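You operate a simulated robot arm through the tools that you are given. There is no shell and no other tool.

Carry out the task below with a simulated robot arm. There is one attempt and no reset: what you move stays moved.

TASK
Line up the wheel's white mark, tighten the hub knob and tap the green and blue pegs home.
Fine: use the yellow mallet, two taps or more a peg; lay it on the tilt board, loosen the hub knob; leave the other pegs proud.

Only the result counts: the job must be done as asked and must still hold three seconds after the hand-in. Knocking over, shifting, dropping, spilling or breaking anything else fails it.

THE ROBOT
A 7-joint arm with a two-finger parallel gripper, fixed in place. Base frame: the origin is at the foot of the arm, x ahead of it, y to its left, z up. Readings come in m, degrees, newtons and seconds.
With the tool pointing down near the work surface it reaches from about 0.2 to 0.74 m from the base axis. Its first joint turns from -166.0 to 166.0 degrees. Payload 1.57 kg.
The TCP is the grasp point between the finger pads, 0.03 m short of the fingertips. In the tool frame z runs along the fingers and y along their closing line. The gripper opens to 0.11 m. The fingers are 0.024 m wide and 0.012 m thick; the gripper's body (0.048 by 0.112 m) begins 0.078 m behind the TCP.
Orientation is that of the tool frame in the base frame, as a unit quaternion [x, y, z, w]. With the fingers straight down and closing along the base's y, the tool's x points along the base's -x, its y along +y and its z along -z.

THE INTERFACE
- The arm moves only by the tool servo_tool. Its argument "series" is text: rows parted by semicolons, each of 7 numbers parted by spaces: the shift along the base's x, y, z in units of 50 mm (1.0 is 50 mm), then the turn, a rotation vector about the base's x, y, z in units of 8 degrees (1.0 is 8 degrees), then the finger opening in m, from 0 to 0.11. In form: dx dy dz ax ay az fingers; .... A call has 1 to 20 rows; each row shifts and turns the commanded pose from where the row before left it. A call with a number of a shift or a turn outside -1 to 1 is refused whole. Each row takes 0.2 s and may step no farther than 0.05 m and 8.6 degrees from the row before; otherwise, or with a gripper value out of range, the whole call is refused. A pose out of reach is approached as far as the arm can. The call stops where the force on the tool passes 40 N (or 10 N more than at its start, if that is more) or the arm is blocked; 0.2 s more then pass. Each finger travels about 0.045 m/s and halts on what it meets, pressing with about 39 N; the grip force reading is that of the motor and also rises with nothing between the fingers. The clock runs only during rows and for 0.2 s after the last one: add rows that do not move to give the fingers time. The reply holds the time, the measured pose of the TCP, the force on the tool along the base axes, the opening and the grip force, in the units named above and with some noise, with the torque about the TCP (base axes, N m) and any sound that the robot's microphone picked up, and new pictures: "views" is both (left out), scene, wrist or none.
- Cameras (640 x 400 px; columns grow to the right, rows downward): "scene" is fixed at [0.4003, -0.4998, 1.6925]; the picture's right is [1.00, 0.06, 0.00], its down [0.04, -0.63, -0.78] and it looks along [-0.04, 0.78, -0.63] (base axes); focal length 336 px, centre (320, 200). "wrist" rides on the gripper at [0.07, 0.016, -0.141] in the tool frame; the picture's right is [-0.23, 0.97, 0.00], its down [-0.85, -0.20, -0.48] and it looks along [-0.47, -0.11, 0.88] (tool axes); focal length 222 px, centre (320, 200). There is no depth. A picture from a camera that has moved, and an enlarged one, comes with that camera's place and axes in the base frame and with its lens.
- slide_trunk(by): slides the trunk up (or, below 0, down) by that many m; the arm rides with it, the base frame stays. It gives what a move gives, with no picture.
- close_up(camera, box): a new picture of the part [left, top, right, bottom] of that camera's present view, enlarged. No time passes.
- sign_off(): hands the job in; it is judged then, once.

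Nothing tells you positions but the pictures and the camera data. Unless the task says otherwise, let go and move clear before handing in.

The tools are called after ">>>" by a JSON object that holds its "method" and its "body". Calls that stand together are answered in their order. servo_tool: Moves the arm, as the interface text tells. Its arguments: {"type":"object","properties":{"series":{"type":"string"},"views":{"type":"string","enum":["both","scene","wrist","none"]}},"required":["series"]} The other tools are called the same way: slide_trunk (by) slides the trunk up or down; close_up (camera, box) takes an enlarged picture of a part of a camera's view; sign_off () hands the job in.

At the start:

```text
t: 0.0
position: [0.2452, 0.3269, 1.2761]
ee_rot: [0.001, 1.0, -0.001, 0.001]
force: [-0.8, -0.1, 0.7]
wrist_torque: [0.0, -0.03, -0.02]
gripper_width: 0.1101
gripper_force: 0.0
trunk travel left (down, up): [-0.525, 0.065]
```

scene: 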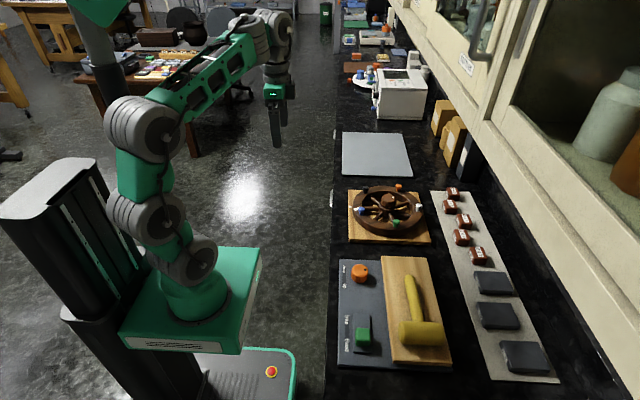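
wrist: 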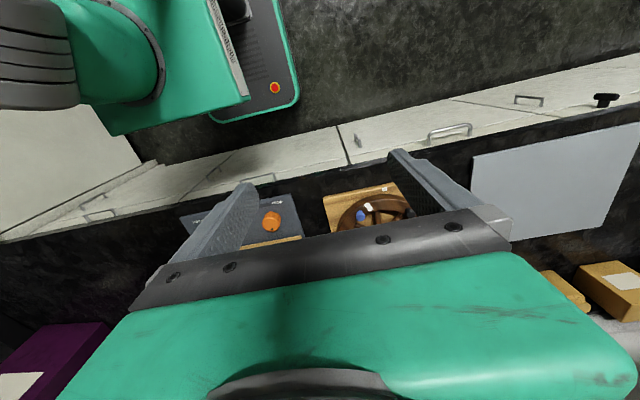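

I see a counter with a wheel on a wooden board, a panel with an orange knob and a green switch next to a wooden board holding a yellow mallet, and a grey sheet beyond. I'll look closer at each before I move anything.

>>> {"method": "close_up", "body": {"camera": "scene", "box": [330, 170, 450, 250]}}

>>> {"method": "close_up", "body": {"camera": "scene", "box": [325, 245, 475, 375]}}

>>> {"method": "close_up", "body": {"camera": "scene", "box": [420, 170, 580, 390]}}

>>> {"method": "close_up", "body": {"camera": "scene", "box": [320, 110, 480, 200]}}

>>> {"method": "close_up", "body": {"camera": "wrist", "box": [160, 140, 480, 280]}}

```text
5.00 times, centred on (390, 210) of scene
camera zoom: at [0.4003, -0.4998, 1.6925], right [1.0, 0.06, 0.0], down [0.04, -0.63, -0.78], along [-0.04, 0.78, -0.63], focal length 1680 px, centre (-30, 150)
```

zoom: 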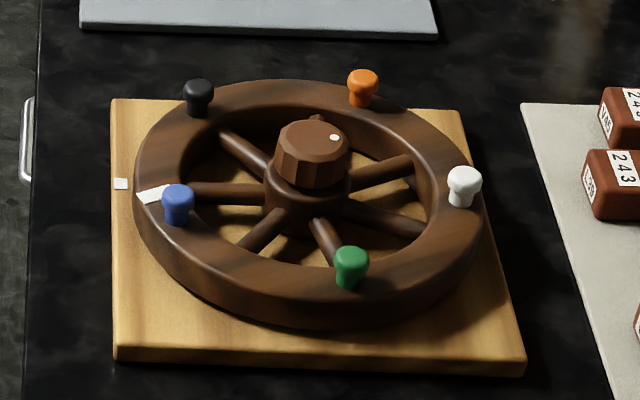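

```text
3.08 times, centred on (400, 310) of scene
camera zoom: at [0.4003, -0.4998, 1.6925], right [1.0, 0.06, 0.0], down [0.04, -0.63, -0.78], along [-0.04, 0.78, -0.63], focal length 1034 px, centre (74, -138)
```

zoom: 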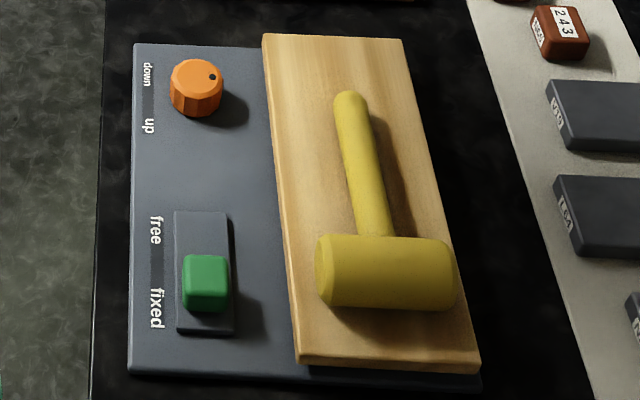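

```text
1.82 times, centred on (500, 280) of scene
camera zoom: at [0.4003, -0.4998, 1.6925], right [1.0, 0.06, 0.0], down [0.04, -0.63, -0.78], along [-0.04, 0.78, -0.63], focal length 611 px, centre (-7, 54)
```

zoom: 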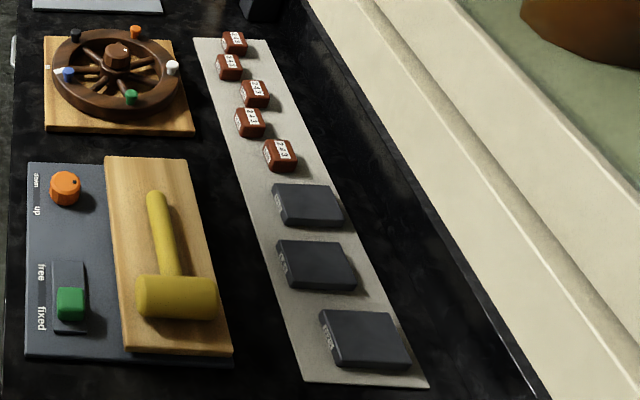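

```text
4.00 times, centred on (400, 155) of scene
camera zoom: at [0.4003, -0.4998, 1.6925], right [1.0, 0.06, 0.0], down [0.04, -0.63, -0.78], along [-0.04, 0.78, -0.63], focal length 1344 px, centre (0, 380)
```

zoom: 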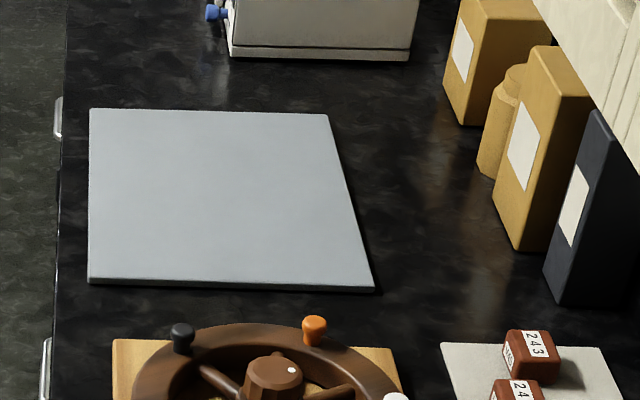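

```text
2.00 times, centred on (320, 210) of wrist
camera zoom: at [0.1752, 0.3413, 1.4164], right [0.23, 0.97, 0.0], down [0.85, -0.2, 0.48], along [0.47, -0.11, -0.88], focal length 444 px, centre (320, 180)
```

zoom: 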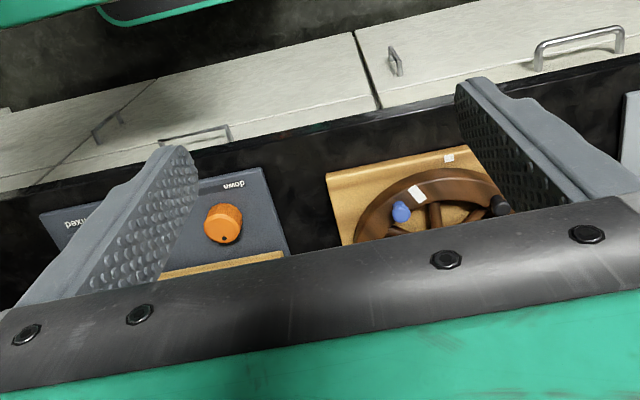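

The mallet lies on the wooden board beside the up/down and free/fixed controls, so I take that board to be the tilt board. It's at about (0.62, 0.0, 0.9). The wheel hub is near (0.59, 0.43), and the wheel's white mark is a little off the board's mark. I'll bring the wrist camera over the wheel to measure it.

>>> {"method": "servo_tool", "body": {"series": "0.87 0.15 -0.07 0 0 0 0.11; 0.87 0.15 -0.07 0 0 0 0.11; 0.87 0.15 -0.07 0 0 0 0.11; 0.87 0.15 -0.07 0 0 0 0.11; 0.87 0.15 -0.07 0 0 0 0.11; 0.87 0.15 -0.07 0 0 0 0.11; 0.87 0.15 -0.07 0 0 0 0.11; 0 0 0 0 0 0 0.11", "views": "both"}}

```text
t: 1.8
position: [0.5141, 0.3641, 1.2429]
ee_rot: [0.0, 1.0, 0.0, 0.0]
force: [-1.0, 0.3, 0.6]
wrist_torque: [0.01, -0.02, -0.01]
gripper_width: 0.1098
gripper_force: 0.1
out of reach, approached as far as the arm can: row 6, 7
trunk travel left (down, up): [-0.525, 0.065]
camera wrist: at [0.4456, 0.3787, 1.3832], right [0.23, 0.97, 0.0], down [0.85, -0.2, 0.48], along [0.47, -0.11, -0.88], focal length 222 px, centre (320, 200)
```

scene: 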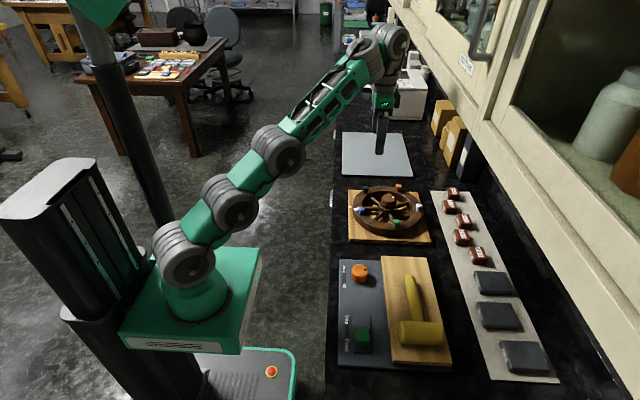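
wrist: 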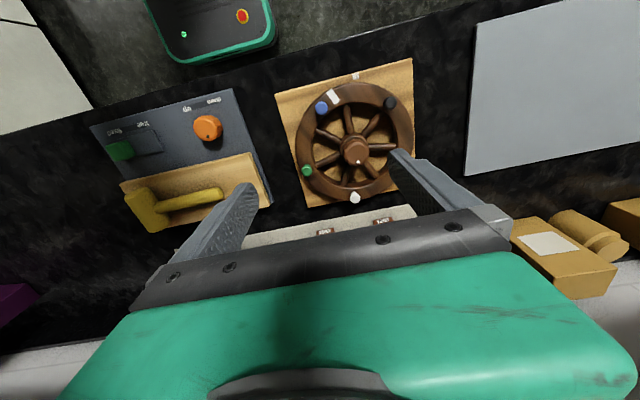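

The arm runs out of reach at this height, but the wrist view of the wheel is good. I'll enlarge it to measure the marks and pegs.

>>> {"method": "close_up", "body": {"camera": "wrist", "box": [260, 50, 430, 220]}}

>>> {"method": "close_up", "body": {"camera": "wrist", "box": [80, 70, 290, 240]}}

>>> {"method": "close_up", "body": {"camera": "scene", "box": [340, 175, 440, 245]}}

```text
2.35 times, centred on (345, 135) of wrist
camera zoom: at [0.4456, 0.3787, 1.3832], right [0.23, 0.97, 0.0], down [0.85, -0.2, 0.48], along [0.47, -0.11, -0.88], focal length 523 px, centre (261, 353)
```

zoom: 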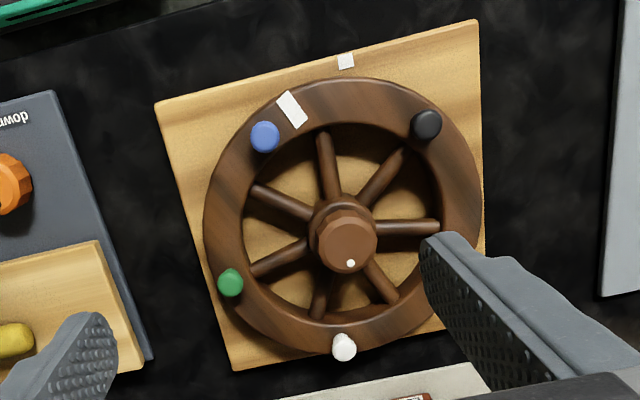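

```text
2.35 times, centred on (185, 155) of wrist
camera zoom: at [0.4456, 0.3787, 1.3832], right [0.23, 0.97, 0.0], down [0.85, -0.2, 0.48], along [0.47, -0.11, -0.88], focal length 523 px, centre (638, 306)
```

zoom: 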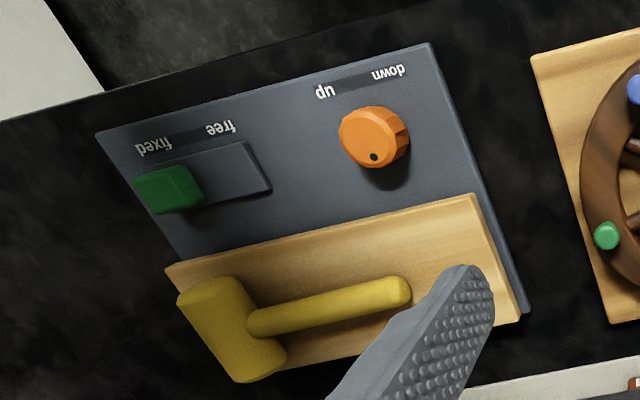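

```text
5.71 times, centred on (390, 210) of scene
camera zoom: at [0.4003, -0.4998, 1.6925], right [1.0, 0.06, 0.0], down [0.04, -0.63, -0.78], along [-0.04, 0.78, -0.63], focal length 1920 px, centre (-80, 143)
```

zoom: 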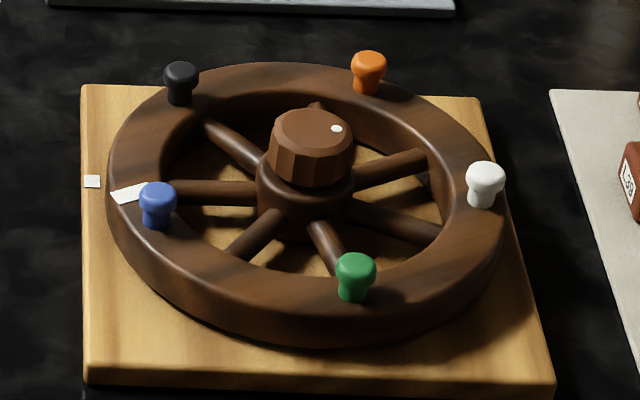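

The hub is at about (0.583, 0.417). The wheel's mark sits about 25° counter-clockwise of the board's mark, so the wheel needs to turn about 25° clockwise seen from above. I'll come down over the blue peg and use it to turn the wheel, starting with a check of how far I can reach lower down.

>>> {"method": "servo_tool", "body": {"series": "0 0 -0.9 0 0 0 0.06; 0 0 -0.9 0 0 0 0.06; 0 0 -0.9 0 0 0 0.06; 0 0 -0.9 0 0 0 0.06; 0 0 0 0 0 0 0.06", "views": "both"}}

```text
t: 3.0
position: [0.5149, 0.3673, 1.062]
ee_rot: [0.0, 1.0, 0.0, 0.0]
force: [1.0, 0.3, -0.2]
wrist_torque: [0.01, -0.01, 0.01]
gripper_width: 0.0597
gripper_force: 0.0
trunk travel left (down, up): [-0.525, 0.065]
camera wrist: at [0.4454, 0.3812, 1.2025], right [0.23, 0.97, 0.0], down [0.85, -0.2, 0.48], along [0.47, -0.11, -0.88], focal length 222 px, centre (320, 200)
```

scene: 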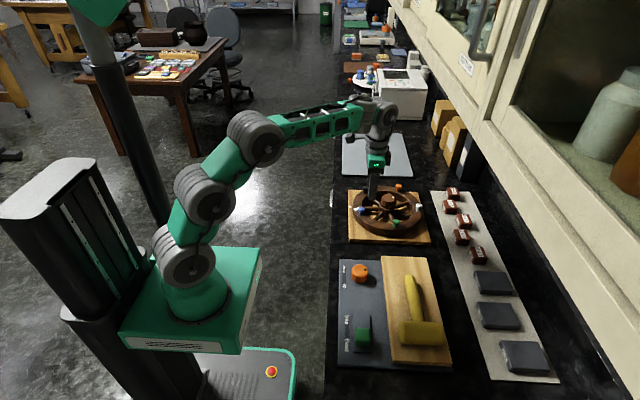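
wrist: 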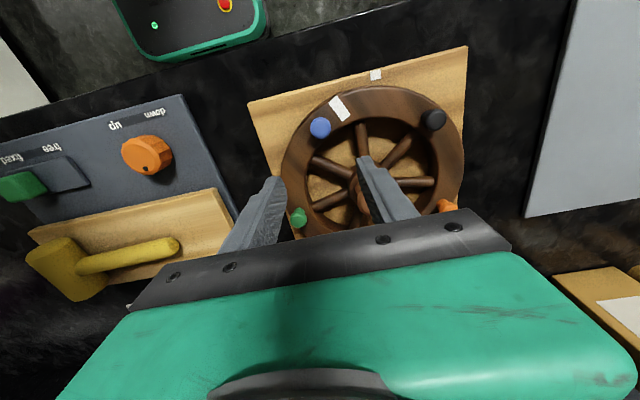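

>>> {"method": "close_up", "body": {"camera": "wrist", "box": [240, 50, 480, 200]}}

>>> {"method": "close_up", "body": {"camera": "wrist", "box": [300, 60, 400, 150]}}

```text
2.67 times, centred on (360, 125) of wrist
camera zoom: at [0.4454, 0.3812, 1.2025], right [0.23, 0.97, 0.0], down [0.85, -0.2, 0.48], along [0.47, -0.11, -0.88], focal length 592 px, centre (213, 400)
```

zoom: 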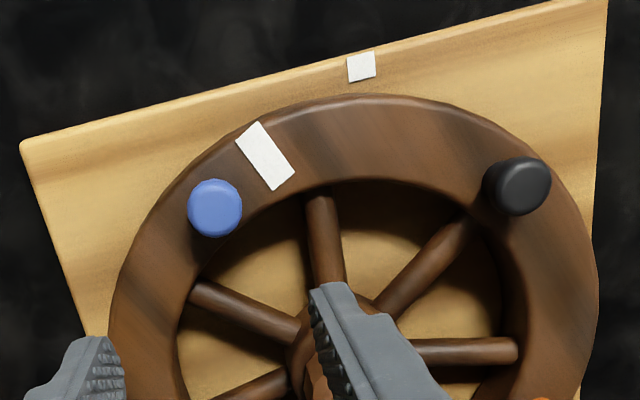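

```text
4.44 times, centred on (350, 105) of wrist
camera zoom: at [0.4454, 0.3812, 1.2025], right [0.23, 0.97, 0.0], down [0.85, -0.2, 0.48], along [0.47, -0.11, -0.88], focal length 987 px, centre (187, 622)
```

zoom: 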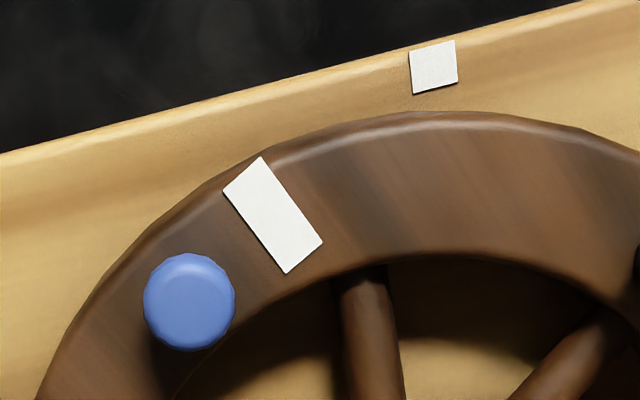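

The blue peg cap is at (0.491, 0.372, 0.958). The rim mark is rotated about 26° from lining up with the board mark. I'll lower the open fingers loosely around the blue peg.

>>> {"method": "servo_tool", "body": {"series": "-0.49 0.08 0 0 0 0 0.05; 0 0 -0.6 0 0 0 0.05; 0 0 -0.6 0 0 0 0.05; 0 0 -0.3 0 0 0 0.05; 0 0 0 0 0 0 0.05", "views": "both"}}

```text
t: 4.2
position: [0.4918, 0.37, 0.9866]
ee_rot: [0.0, 1.0, 0.0, 0.0]
force: [0.0, 0.2, 0.4]
wrist_torque: [0.0, 0.0, 0.01]
gripper_width: 0.0501
gripper_force: 0.1
trunk travel left (down, up): [-0.525, 0.065]
camera wrist: at [0.4216, 0.3847, 1.1273], right [0.23, 0.97, 0.0], down [0.85, -0.2, 0.48], along [0.47, -0.11, -0.88], focal length 222 px, centre (320, 200)
```

scene: 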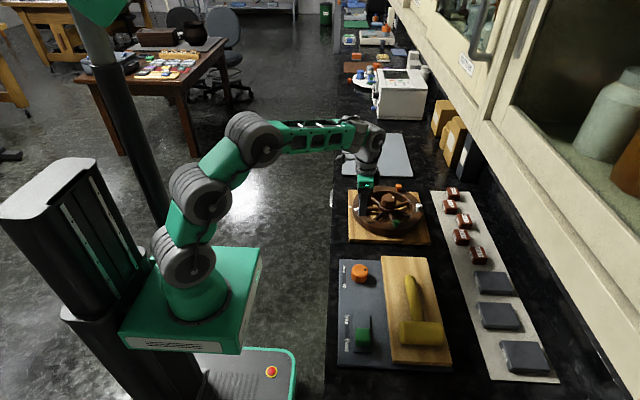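
wrist: 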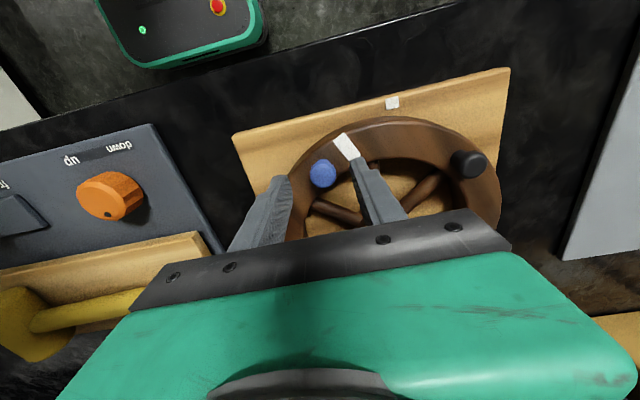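

>>> {"method": "servo_tool", "body": {"series": "0 0.02 -0.33 0 0 0 0.04; 0 0 0 0 0 0 0.028; 0 0 0 0 0 0 0.028; -0.05 0.15 0 0 0 0 0.028; -0.05 0.16 0 0 0 0 0.028; -0.05 0.16 0 0 0 0 0.028; 0 0 0 0 0 0 0.028", "views": "both"}}

```text
t: 5.8
position: [0.4839, 0.3933, 0.9715]
ee_rot: [0.0, 1.0, -0.001, 0.001]
force: [-0.6, -0.4, 0.0]
wrist_torque: [-0.04, 0.0, 0.02]
gripper_width: 0.0287
gripper_force: 0.0
trunk travel left (down, up): [-0.525, 0.065]
camera wrist: at [0.4142, 0.4086, 1.1123], right [0.23, 0.97, 0.0], down [0.85, -0.2, 0.48], along [0.47, -0.11, -0.88], focal length 222 px, centre (320, 200)
```

scene: 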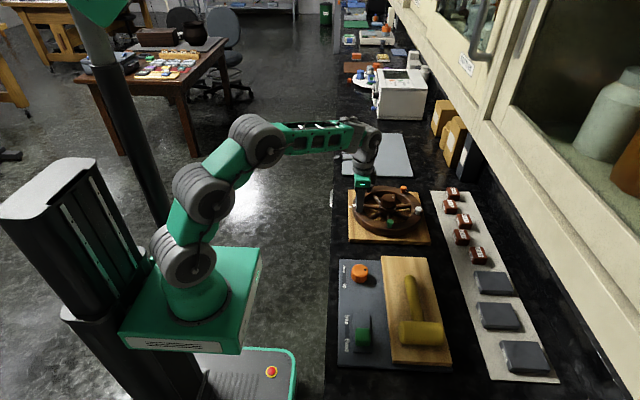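
wrist: 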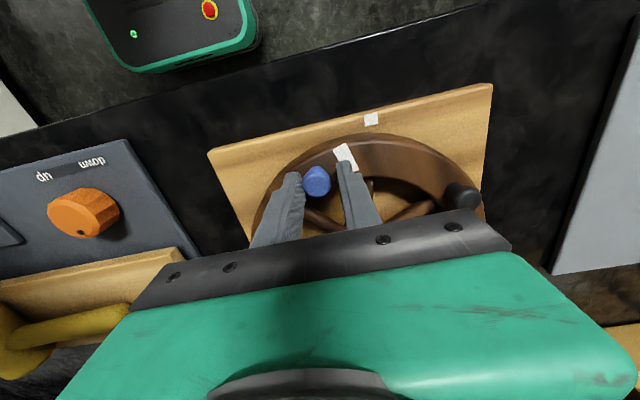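

The wheel turns freely. I'll carry on along the arc until the mark is nearly lined up.

>>> {"method": "servo_tool", "body": {"series": "-0.02 0.15 0 0 0 0 0.028; -0.02 0.15 0 0 0 0 0.028; -0.02 0.13 0 0 0 0 0.028; 0 0 0 0 0 0 0.028", "views": "wrist"}}

>>> {"method": "close_up", "body": {"camera": "wrist", "box": [260, 70, 420, 190]}}

>>> {"method": "close_up", "body": {"camera": "scene", "box": [340, 175, 440, 245]}}

```text
t: 6.8
position: [0.4809, 0.4163, 0.9711]
ee_rot: [0.0, 1.0, 0.0, 0.0]
force: [-0.8, -0.8, 0.9]
wrist_torque: [-0.05, 0.01, 0.0]
gripper_width: 0.0281
gripper_force: 0.0
trunk travel left (down, up): [-0.525, 0.065]
camera wrist: at [0.4116, 0.4304, 1.1116], right [0.23, 0.97, 0.0], down [0.85, -0.2, 0.48], along [0.47, -0.11, -0.88], focal length 222 px, centre (320, 200)
```

wrist: 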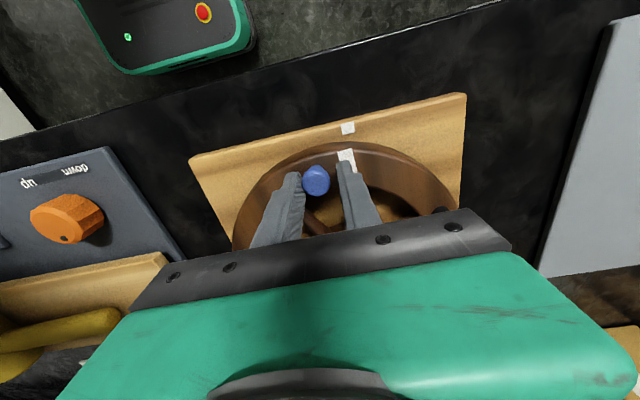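

```text
3.33 times, centred on (340, 130) of wrist
camera zoom: at [0.4116, 0.4304, 1.1116], right [0.23, 0.97, 0.0], down [0.85, -0.2, 0.48], along [0.47, -0.11, -0.88], focal length 740 px, centre (253, 433)
```

zoom: 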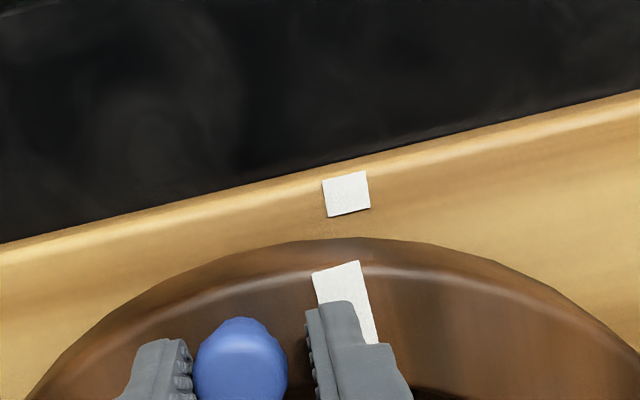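

```text
5.71 times, centred on (390, 210) of scene
camera zoom: at [0.4003, -0.4998, 1.6925], right [1.0, 0.06, 0.0], down [0.04, -0.63, -0.78], along [-0.04, 0.78, -0.63], focal length 1920 px, centre (-80, 143)
```

zoom: 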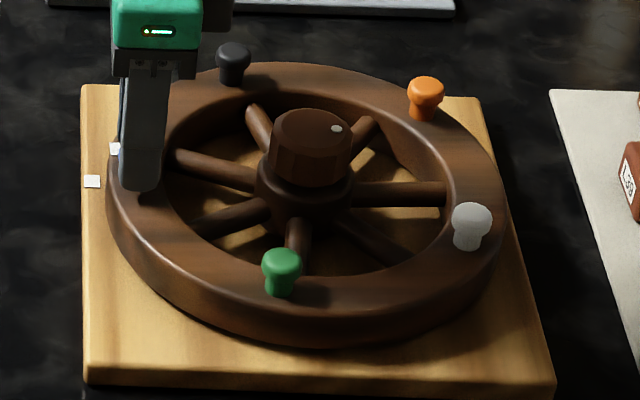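

About 3° left to go. I'll nudge it a further 6 mm.

>>> {"method": "servo_tool", "body": {"series": "0 0.06 0 0 0 0 0.028; 0 0.06 0 0 0 0 0.028; 0 0 0 0 0 0 0.028", "views": "none"}}

>>> {"method": "close_up", "body": {"camera": "wrist", "box": [290, 90, 390, 180]}}

```text
t: 7.6
position: [0.4805, 0.4217, 0.9716]
ee_rot: [0.0, 1.0, 0.0, -0.001]
force: [-0.4, 0.1, 0.6]
wrist_torque: [-0.05, -0.02, 0.01]
gripper_width: 0.0285
gripper_force: 0.6
trunk travel left (down, up): [-0.525, 0.065]
```

```text
4.44 times, centred on (340, 135) of wrist
camera zoom: at [0.411, 0.4365, 1.1121], right [0.23, 0.97, 0.0], down [0.86, -0.2, 0.48], along [0.47, -0.11, -0.88], focal length 987 px, centre (231, 489)
```

zoom: 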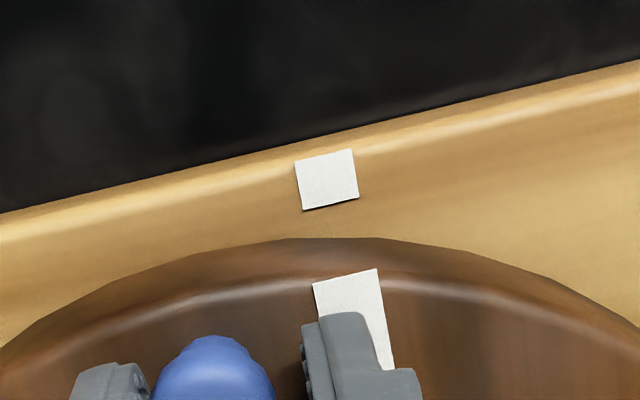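

The marks now look lined up to within about a degree. I'll open the fingers, lift clear and check.

>>> {"method": "servo_tool", "body": {"series": "0 -0.05 0 0 0 0 0.05; 0 0 0 0 0 0 0.05; 0 0 0.8 0 0 0 0.05; 0 0 0.9 0 0 0 0.07; 0.4 -0.5 0.5 0 0 0 0.07; 0 0 0 0 0 0 0.07", "views": "wrist"}}

>>> {"method": "close_up", "body": {"camera": "wrist", "box": [300, 40, 420, 140]}}

>>> {"method": "close_up", "body": {"camera": "scene", "box": [340, 175, 440, 245]}}

```text
t: 9.0
position: [0.5017, 0.3962, 1.0815]
ee_rot: [0.0, 1.0, 0.0, 0.0]
force: [-0.4, -0.2, -0.2]
wrist_torque: [0.02, 0.0, -0.04]
gripper_width: 0.0701
gripper_force: 0.1
trunk travel left (down, up): [-0.525, 0.065]
camera wrist: at [0.432, 0.411, 1.222], right [0.23, 0.97, 0.0], down [0.86, -0.2, 0.48], along [0.47, -0.11, -0.88], focal length 222 px, centre (320, 200)
```

wrist: 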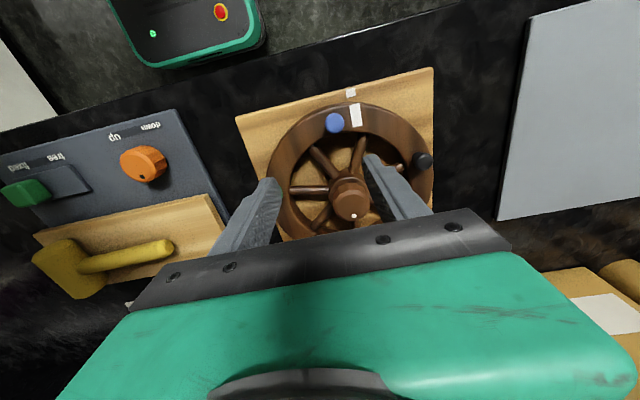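

```text
4.00 times, centred on (360, 90) of wrist
camera zoom: at [0.432, 0.411, 1.222], right [0.23, 0.97, 0.0], down [0.86, -0.2, 0.48], along [0.47, -0.11, -0.88], focal length 888 px, centre (160, 640)
```

zoom: 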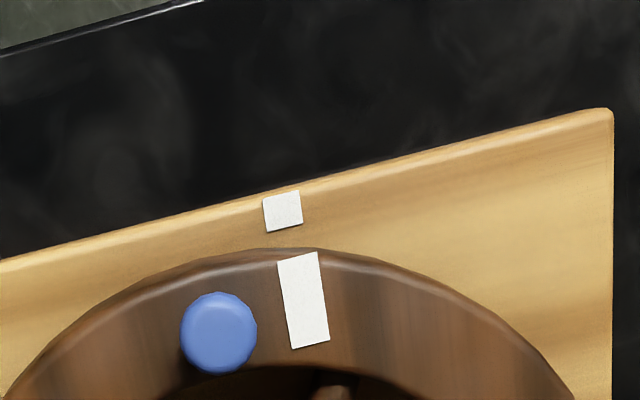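

```text
5.71 times, centred on (390, 210) of scene
camera zoom: at [0.4003, -0.4998, 1.6925], right [1.0, 0.06, 0.0], down [0.04, -0.63, -0.78], along [-0.04, 0.78, -0.63], focal length 1920 px, centre (-80, 143)
```

zoom: 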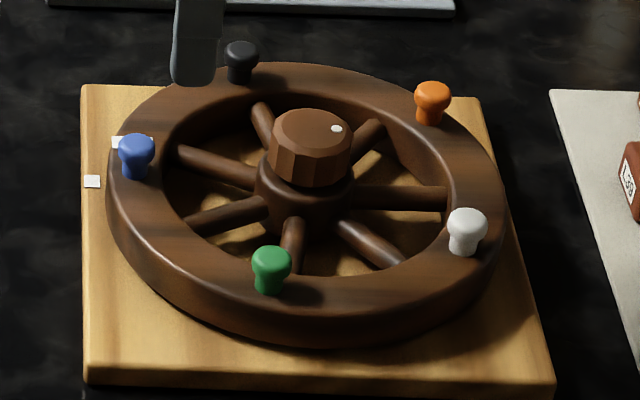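

The marks agree to within about 1°. Next is the hub knob at about (0.5835, 0.417), with its top near z 0.972. I'll move over it.

>>> {"method": "servo_tool", "body": {"series": "0.545 0.139 -0.3 0 0 0 0.08; 0.545 0.139 -0.3 0 0 0 0.08; 0.545 0.139 -0.3 0 0 0 0.08; 0 0 0 0 0 0 0.08", "views": "both"}}

```text
t: 10.0
position: [0.5803, 0.416, 1.0378]
ee_rot: [0.0, 1.0, 0.0, 0.001]
force: [0.2, 0.5, -0.6]
wrist_torque: [0.05, 0.01, -0.02]
gripper_width: 0.0802
gripper_force: 0.1
trunk travel left (down, up): [-0.525, 0.065]
camera wrist: at [0.5123, 0.4307, 1.1787], right [0.23, 0.97, 0.0], down [0.85, -0.2, 0.48], along [0.47, -0.11, -0.88], focal length 222 px, centre (320, 200)
```

scene: 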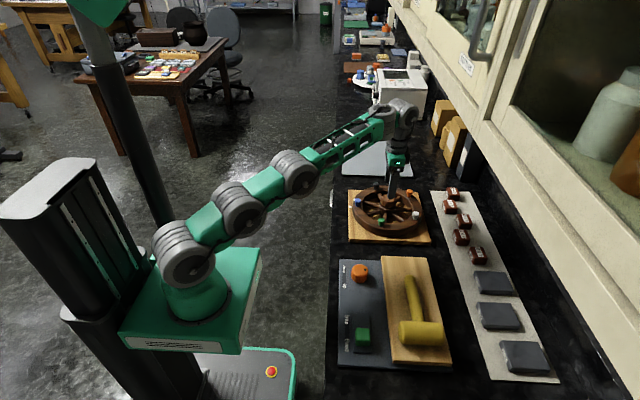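
wrist: 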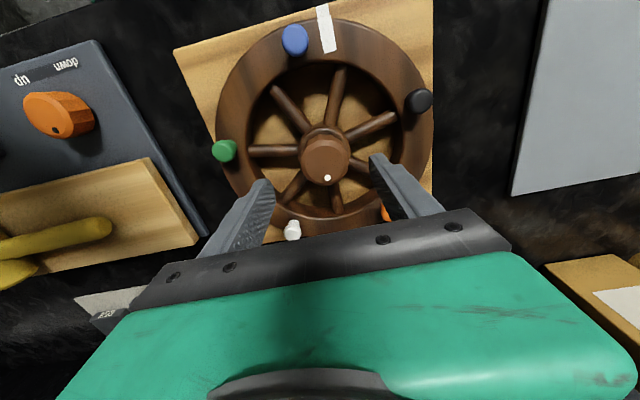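

>>> {"method": "servo_tool", "body": {"series": "0.03 0.04 -0.5 0 0 0 0.08; 0 0 -0.5 0 0 0 0.08; 0 0 0 0 0 0 0.08", "views": "both"}}

>>> {"method": "close_up", "body": {"camera": "scene", "box": [340, 165, 440, 235]}}

>>> {"method": "close_up", "body": {"camera": "wrist", "box": [230, 100, 430, 240]}}

```text
t: 10.8
position: [0.5843, 0.4174, 0.9884]
ee_rot: [0.0, 1.0, 0.0, 0.0]
force: [0.8, -1.0, -1.0]
wrist_torque: [-0.02, 0.0, 0.0]
gripper_width: 0.0798
gripper_force: 0.2
trunk travel left (down, up): [-0.525, 0.065]
camera wrist: at [0.515, 0.4321, 1.1278], right [0.23, 0.97, 0.0], down [0.85, -0.2, 0.48], along [0.47, -0.11, -0.88], focal length 222 px, centre (320, 200)
```

scene: 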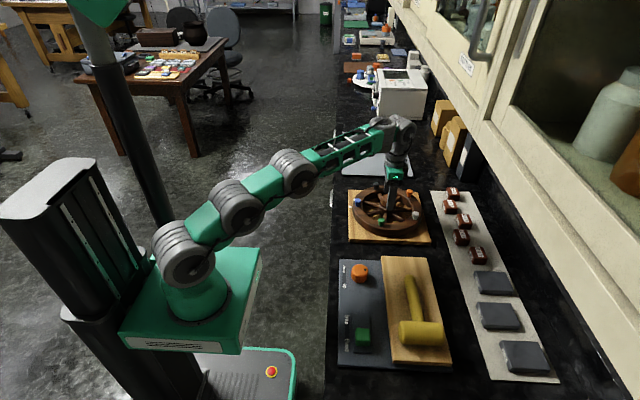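
wrist: 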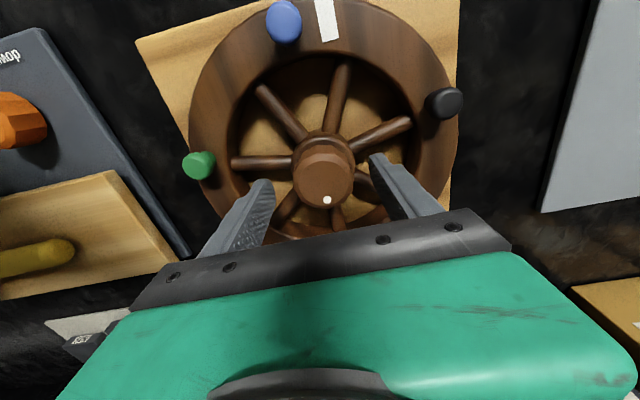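

```text
5.71 times, centred on (390, 200) of scene
camera zoom: at [0.4003, -0.4998, 1.6925], right [1.0, 0.06, 0.0], down [0.04, -0.63, -0.78], along [-0.04, 0.78, -0.63], focal length 1920 px, centre (-80, 200)
```

zoom: 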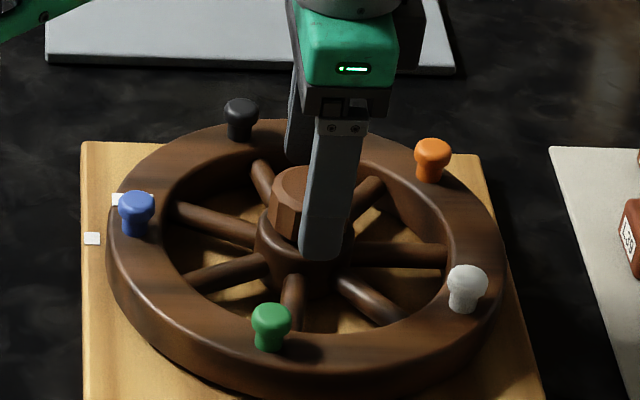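

```text
2.86 times, centred on (330, 170) of wrist
camera zoom: at [0.515, 0.4321, 1.1278], right [0.23, 0.97, 0.0], down [0.85, -0.2, 0.48], along [0.47, -0.11, -0.88], focal length 635 px, centre (291, 286)
```

zoom: 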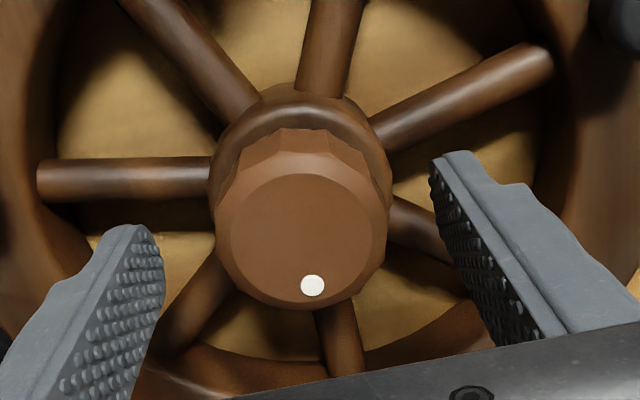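

>>> {"method": "servo_tool", "body": {"series": "0 0.02 -0.09 0 0 0 0.06; 0 0 0 0 0 0 0.03; 0 0 0 0 0 0 0.03; 0 0 0 0 0 0 0.03; 0 0 0 0 0 0 0.03", "views": "none"}}

```text
t: 12.0
position: [0.583, 0.4193, 0.9832]
ee_rot: [-0.001, 1.0, 0.0, 0.001]
force: [2.0, 11.3, -0.6]
wrist_torque: [0.89, -0.13, 0.0]
gripper_width: 0.0478
gripper_force: 41.4
trunk travel left (down, up): [-0.525, 0.065]
```

The knob is gripped (48 mm across), with a small sideways load because I'm slightly off centre. I'll ease that off and start turning clockwise, watching the torque.

>>> {"method": "servo_tool", "body": {"series": "0 0.02 0 0 0 0 0.03; 0 0 0 0 0 -0.5 0.03; 0 0 0 0 0 -0.8 0.03; 0 0 0 0 0 -0.8 0.03; 0 0 0 0 0 0 0.03", "views": "wrist"}}

>>> {"method": "close_up", "body": {"camera": "scene", "box": [340, 165, 440, 235]}}

```text
t: 13.2
position: [0.5839, 0.4201, 0.9831]
ee_rot: [0.147, 0.989, 0.001, 0.001]
force: [6.3, 13.3, 7.6]
wrist_torque: [-0.22, 0.17, 0.04]
gripper_width: 0.0472
gripper_force: 45.3
trunk travel left (down, up): [-0.525, 0.065]
camera wrist: at [0.5221, 0.4545, 1.1227], right [0.5, 0.87, 0.0], down [0.76, -0.44, 0.48], along [0.42, -0.24, -0.88], focal length 222 px, centre (320, 200)
```

wrist: 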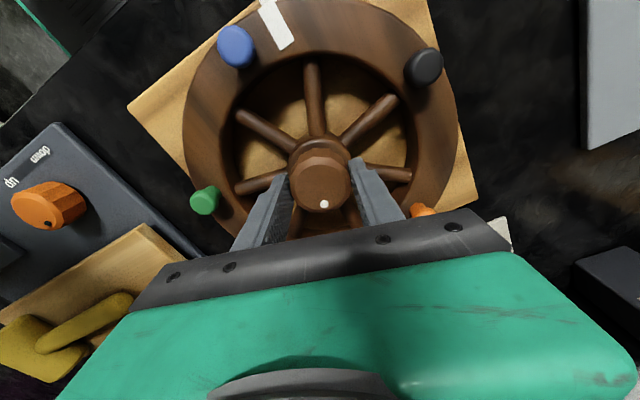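

```text
5.71 times, centred on (390, 200) of scene
camera zoom: at [0.4003, -0.4998, 1.6925], right [1.0, 0.06, 0.0], down [0.04, -0.63, -0.78], along [-0.04, 0.78, -0.63], focal length 1920 px, centre (-80, 200)
```

zoom: 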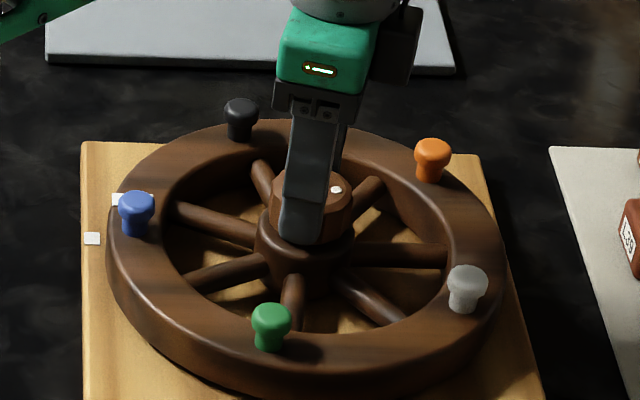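

The knob turned about 17° with the fingers and the wheel stayed put. There's some side load, so I'll find out which way to shift to relieve it.

>>> {"method": "servo_tool", "body": {"series": "-0.015 -0.04 0 0 0 0 0.03; 0 0 0 0 0 0 0.03", "views": "none"}}

```text
t: 13.8
position: [0.5845, 0.4197, 0.9831]
ee_rot: [0.147, 0.989, 0.001, 0.001]
force: [13.4, 23.3, 8.8]
wrist_torque: [0.46, -0.48, 0.05]
gripper_width: 0.048
gripper_force: 45.0
trunk travel left (down, up): [-0.525, 0.065]
```

>>> {"method": "servo_tool", "body": {"series": "0.05 0.09 0.02 0 0 0 0.03; 0 0 0 0 0 0 0.03", "views": "none"}}

```text
t: 14.4
position: [0.5844, 0.4196, 0.9823]
ee_rot: [0.147, 0.989, -0.002, -0.002]
force: [-1.9, -1.1, 6.0]
wrist_torque: [0.22, -0.26, 0.0]
gripper_width: 0.0476
gripper_force: 44.5
trunk travel left (down, up): [-0.525, 0.065]
```

The load is balanced now. I'll keep turning clockwise.

>>> {"method": "servo_tool", "body": {"series": "0 0 0.02 0 0 -0.9 0.03; 0 0 0 0 0 -0.9 0.03; 0 0 0 0 0 -0.9 0.03; 0 0 0 0 0 -0.9 0.03; 0 0 0 0 0 0 0.03", "views": "wrist"}}

>>> {"method": "close_up", "body": {"camera": "scene", "box": [340, 165, 440, 235]}}

```text
t: 15.6
position: [0.5842, 0.4203, 0.9816]
ee_rot: [0.389, 0.921, -0.001, -0.001]
force: [-9.1, -9.1, -10.3]
wrist_torque: [0.15, -0.18, -0.01]
gripper_width: 0.0478
gripper_force: 45.3
trunk travel left (down, up): [-0.525, 0.065]
camera wrist: at [0.5481, 0.4809, 1.1227], right [0.86, 0.52, 0.0], down [0.46, -0.75, 0.48], along [0.24, -0.41, -0.88], focal length 222 px, centre (320, 200)
```

wrist: 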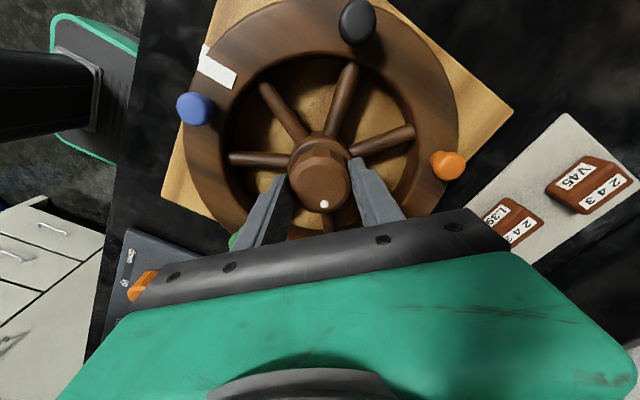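

```text
5.71 times, centred on (390, 200) of scene
camera zoom: at [0.4003, -0.4998, 1.6925], right [1.0, 0.06, 0.0], down [0.04, -0.63, -0.78], along [-0.04, 0.78, -0.63], focal length 1920 px, centre (-80, 200)
```

zoom: 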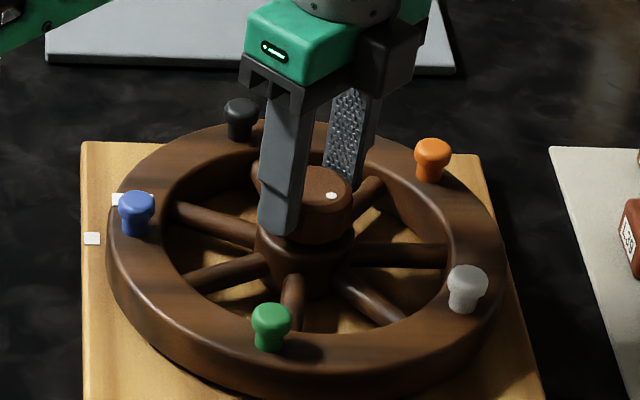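

>>> {"method": "servo_tool", "body": {"series": "-0.03 -0.03 -0.02 0 0 -0.9 0.03; 0 0 0 0 0 -0.9 0.03; 0 0 0 0 0 -0.9 0.03; 0 0 0 0 0 -0.9 0.03; 0 0 0 0 0 0 0.03", "views": "wrist"}}

>>> {"method": "close_up", "body": {"camera": "scene", "box": [340, 165, 440, 235]}}

```text
t: 16.8
position: [0.585, 0.4217, 0.9832]
ee_rot: [0.605, 0.796, 0.001, 0.0]
force: [7.2, 4.0, -4.7]
wrist_torque: [-0.03, 0.29, 0.03]
gripper_width: 0.0475
gripper_force: 44.6
trunk travel left (down, up): [-0.525, 0.065]
camera wrist: at [0.582, 0.4909, 1.1229], right [1.0, 0.04, 0.0], down [0.04, -0.88, 0.48], along [0.02, -0.48, -0.88], focal length 222 px, centre (320, 200)
```

wrist: 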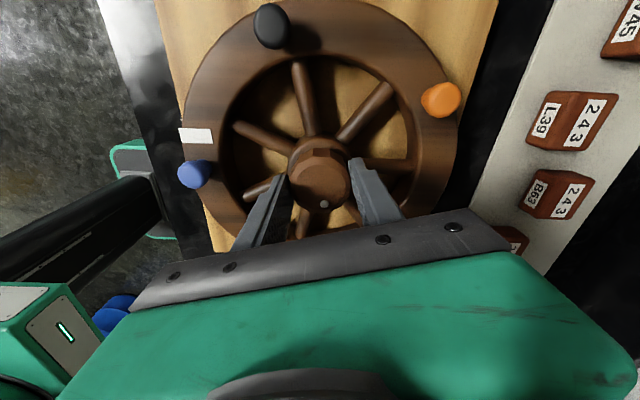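

```text
5.71 times, centred on (390, 200) of scene
camera zoom: at [0.4003, -0.4998, 1.6925], right [1.0, 0.06, 0.0], down [0.04, -0.63, -0.78], along [-0.04, 0.78, -0.63], focal length 1920 px, centre (-80, 200)
```

zoom: 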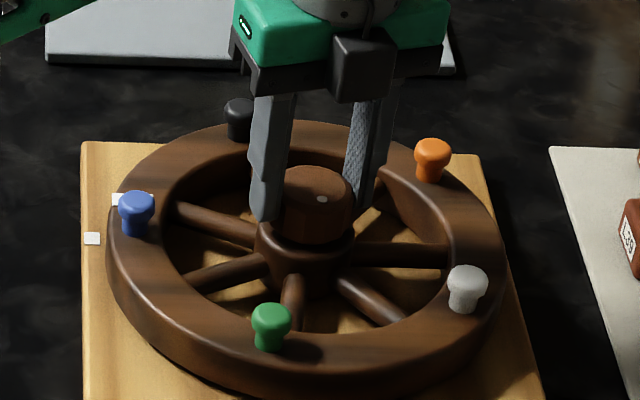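

>>> {"method": "servo_tool", "body": {"series": "0.02 0 0 0 0 -0.9 0.03; 0 0 0 0 0 -0.9 0.03; 0 0 0 0 0 -0.9 0.03; 0 0 0 0 0 -0.9 0.03; 0 0 0 0 0 0 0.03", "views": "wrist"}}

>>> {"method": "close_up", "body": {"camera": "scene", "box": [340, 165, 440, 235]}}

```text
t: 18.0
position: [0.5852, 0.4205, 0.9828]
ee_rot: [0.784, 0.621, -0.001, 0.0]
force: [6.7, 6.5, -1.8]
wrist_torque: [0.3, 0.27, 0.02]
gripper_width: 0.0477
gripper_force: 45.0
trunk travel left (down, up): [-0.525, 0.065]
camera wrist: at [0.6177, 0.4837, 1.1228], right [0.9, -0.45, 0.0], down [-0.39, -0.79, 0.48], along [-0.21, -0.43, -0.88], focal length 222 px, centre (320, 200)
```

wrist: 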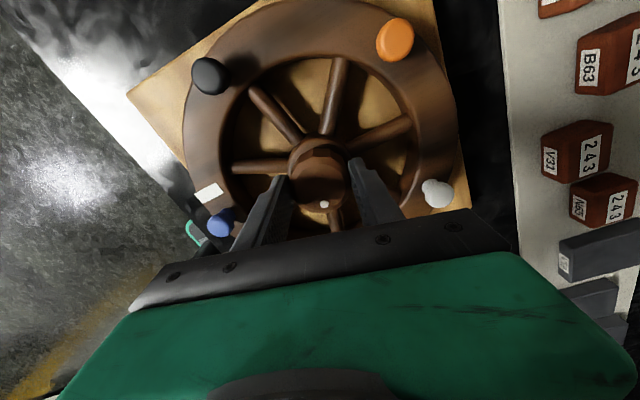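

```text
5.71 times, centred on (390, 200) of scene
camera zoom: at [0.4003, -0.4998, 1.6925], right [1.0, 0.06, 0.0], down [0.04, -0.63, -0.78], along [-0.04, 0.78, -0.63], focal length 1920 px, centre (-80, 200)
```

zoom: 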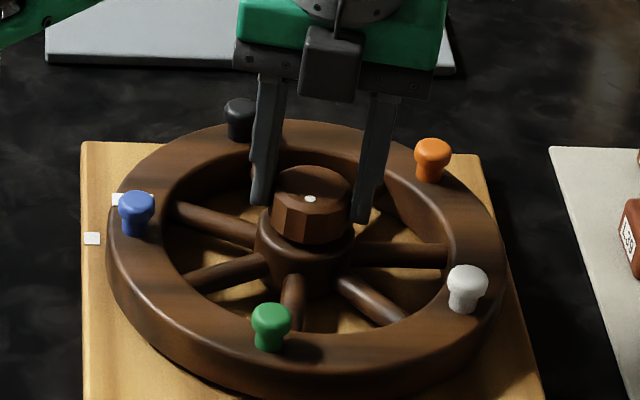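

>>> {"method": "servo_tool", "body": {"series": "0.01 0.02 0 0 0 -0.9 0.03; 0 0 0 0 0 -0.9 0.03; 0 0 0 0 0 -0.9 0.03; 0 0 0 0 0 -0.9 0.03; 0 0 0 0 0 0 0.03", "views": "wrist"}}

>>> {"method": "close_up", "body": {"camera": "scene", "box": [340, 165, 440, 235]}}

```text
t: 19.2
position: [0.584, 0.4205, 0.9817]
ee_rot: [0.915, 0.405, 0.0, 0.001]
force: [10.4, -2.2, 0.8]
wrist_torque: [-0.62, -0.61, -0.02]
gripper_width: 0.0477
gripper_force: 45.5
trunk travel left (down, up): [-0.525, 0.065]
camera wrist: at [0.6451, 0.46, 1.1228], right [0.57, -0.82, 0.0], down [-0.72, -0.5, 0.48], along [-0.39, -0.27, -0.88], focal length 222 px, centre (320, 200)
```

wrist: 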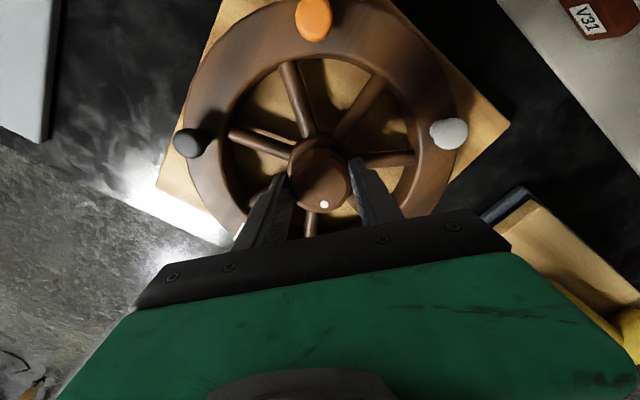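

```text
5.71 times, centred on (390, 200) of scene
camera zoom: at [0.4003, -0.4998, 1.6925], right [1.0, 0.06, 0.0], down [0.04, -0.63, -0.78], along [-0.04, 0.78, -0.63], focal length 1920 px, centre (-80, 200)
```

zoom: 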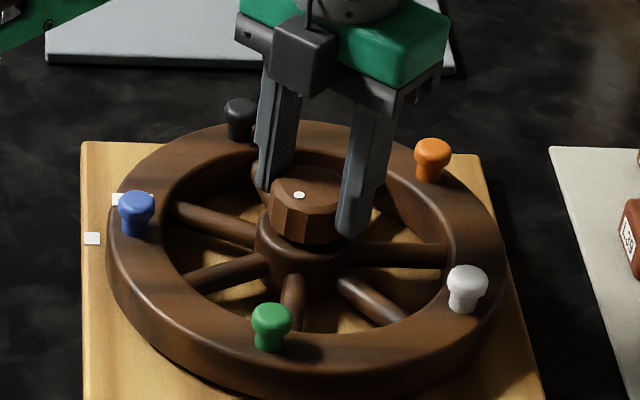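

The knob has turned 132° and still moves freely. I'll keep going clockwise.

>>> {"method": "servo_tool", "body": {"series": "0.03 0 0 0 0 -0.9 0.03; 0 0 0 0 0 -0.9 0.03; 0 0 0 0 0 -0.9 0.03; 0 0 0 0 0 -0.9 0.03; 0 0 0 0 0 0 0.03", "views": "wrist"}}

>>> {"method": "close_up", "body": {"camera": "scene", "box": [340, 165, 440, 235]}}

```text
t: 20.4
position: [0.5842, 0.4184, 0.9816]
ee_rot: [0.986, 0.167, 0.0, 0.0]
force: [7.6, 4.5, 1.4]
wrist_torque: [0.31, -0.37, -0.01]
gripper_width: 0.0469
gripper_force: 24.0
out of reach, approached as far as the arm can: row 4
trunk travel left (down, up): [-0.525, 0.065]
camera wrist: at [0.6554, 0.4254, 1.1227], right [0.11, -0.99, 0.0], down [-0.87, -0.09, 0.48], along [-0.48, -0.05, -0.88], focal length 222 px, centre (320, 200)
```

wrist: 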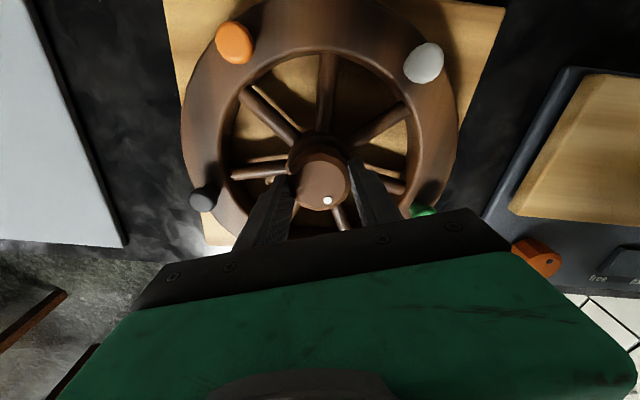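

```text
5.71 times, centred on (390, 200) of scene
camera zoom: at [0.4003, -0.4998, 1.6925], right [1.0, 0.06, 0.0], down [0.04, -0.63, -0.78], along [-0.04, 0.78, -0.63], focal length 1920 px, centre (-80, 200)
```

zoom: 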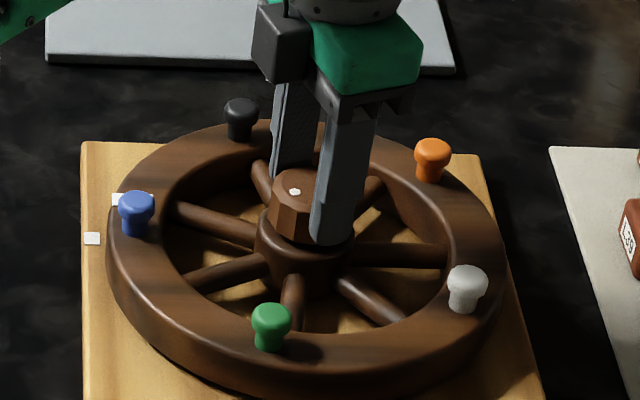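

The wrist is now at its turning limit, about 161° clockwise. I'll let go of the knob, lift, unwind the wrist, and then check whether the wheel is locked.

>>> {"method": "servo_tool", "body": {"series": "0 0 0 0 0 0 0.08; 0 0 0 0 0 0 0.08; 0 0 0 0 0 0 0.08; 0 0 0.6 0 0 0 0.08; 0 0 0.5 0 0 0.5 0.08; 0 0 0 0 0 1 0.08; 0 0 0 0 0 1 0.08; 0 0 0 0 0 1 0.08; 0 0 0 0 0 1 0.08; 0 0 0 0 0 1 0.08; 0 0 0 0 0 1 0.08; 0 0 0 0 0 1 0.08; 0 0 0 0 0 1 0.08; 0 0 0 0 0 1 0.08; 0 0 0 0 0 1 0.08; 0 0 0 0 0 1 0.08; 0 0 0 0 0 1 0.08; 0 0 0 0 0 1 0.08; 0 0 0 0 0 1 0.08; 0 0 0 0 0 1 0.08", "views": "wrist"}}

>>> {"method": "close_up", "body": {"camera": "scene", "box": [340, 165, 440, 235]}}

```text
t: 24.6
position: [0.5732, 0.4088, 1.0311]
ee_rot: [0.314, 0.949, 0.0, 0.0]
force: [-1.4, -0.6, 0.1]
wrist_torque: [0.04, 0.01, 0.0]
gripper_width: 0.08
gripper_force: 0.1
out of reach, approached as far as the arm can: row 4, 5
trunk travel left (down, up): [-0.525, 0.065]
camera wrist: at [0.527, 0.4627, 1.1713], right [0.76, 0.64, 0.0], down [0.57, -0.67, 0.48], along [0.31, -0.37, -0.88], focal length 222 px, centre (320, 200)
```

wrist: 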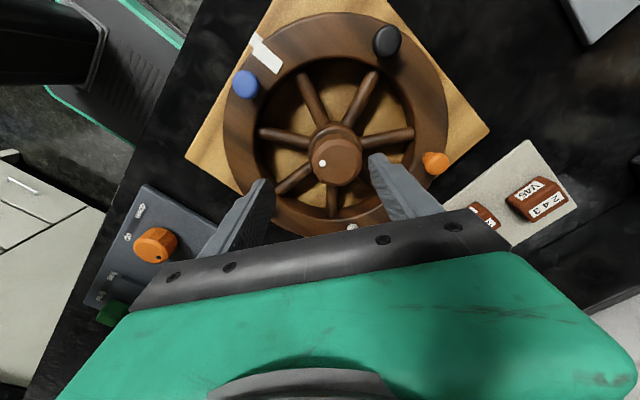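

```text
5.71 times, centred on (390, 200) of scene
camera zoom: at [0.4003, -0.4998, 1.6925], right [1.0, 0.06, 0.0], down [0.04, -0.63, -0.78], along [-0.04, 0.78, -0.63], focal length 1920 px, centre (-80, 200)
```

zoom: 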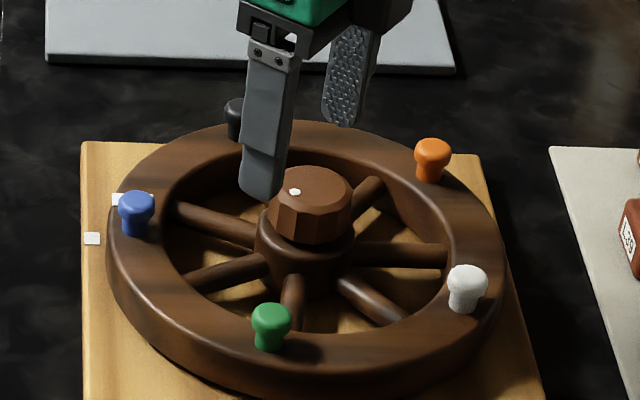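

>>> {"method": "close_up", "body": {"camera": "wrist", "box": [280, 110, 400, 210]}}

>>> {"method": "close_up", "body": {"camera": "wrist", "box": [220, 20, 320, 120]}}

```text
4.00 times, centred on (340, 160) of wrist
camera zoom: at [0.527, 0.4627, 1.1713], right [0.76, 0.64, 0.0], down [0.57, -0.67, 0.48], along [0.31, -0.37, -0.88], focal length 888 px, centre (240, 360)
```

zoom: 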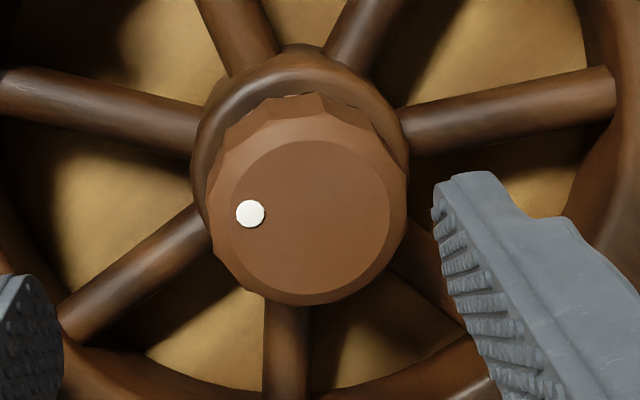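

```text
4.00 times, centred on (270, 70) of wrist
camera zoom: at [0.527, 0.4627, 1.1713], right [0.76, 0.64, 0.0], down [0.57, -0.67, 0.48], along [0.31, -0.37, -0.88], focal length 888 px, centre (520, 720)
```

zoom: 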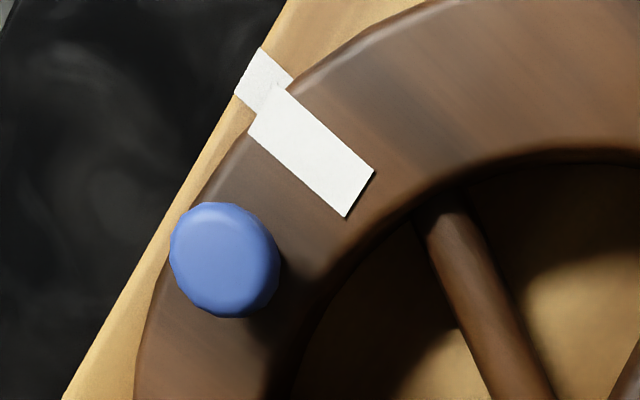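

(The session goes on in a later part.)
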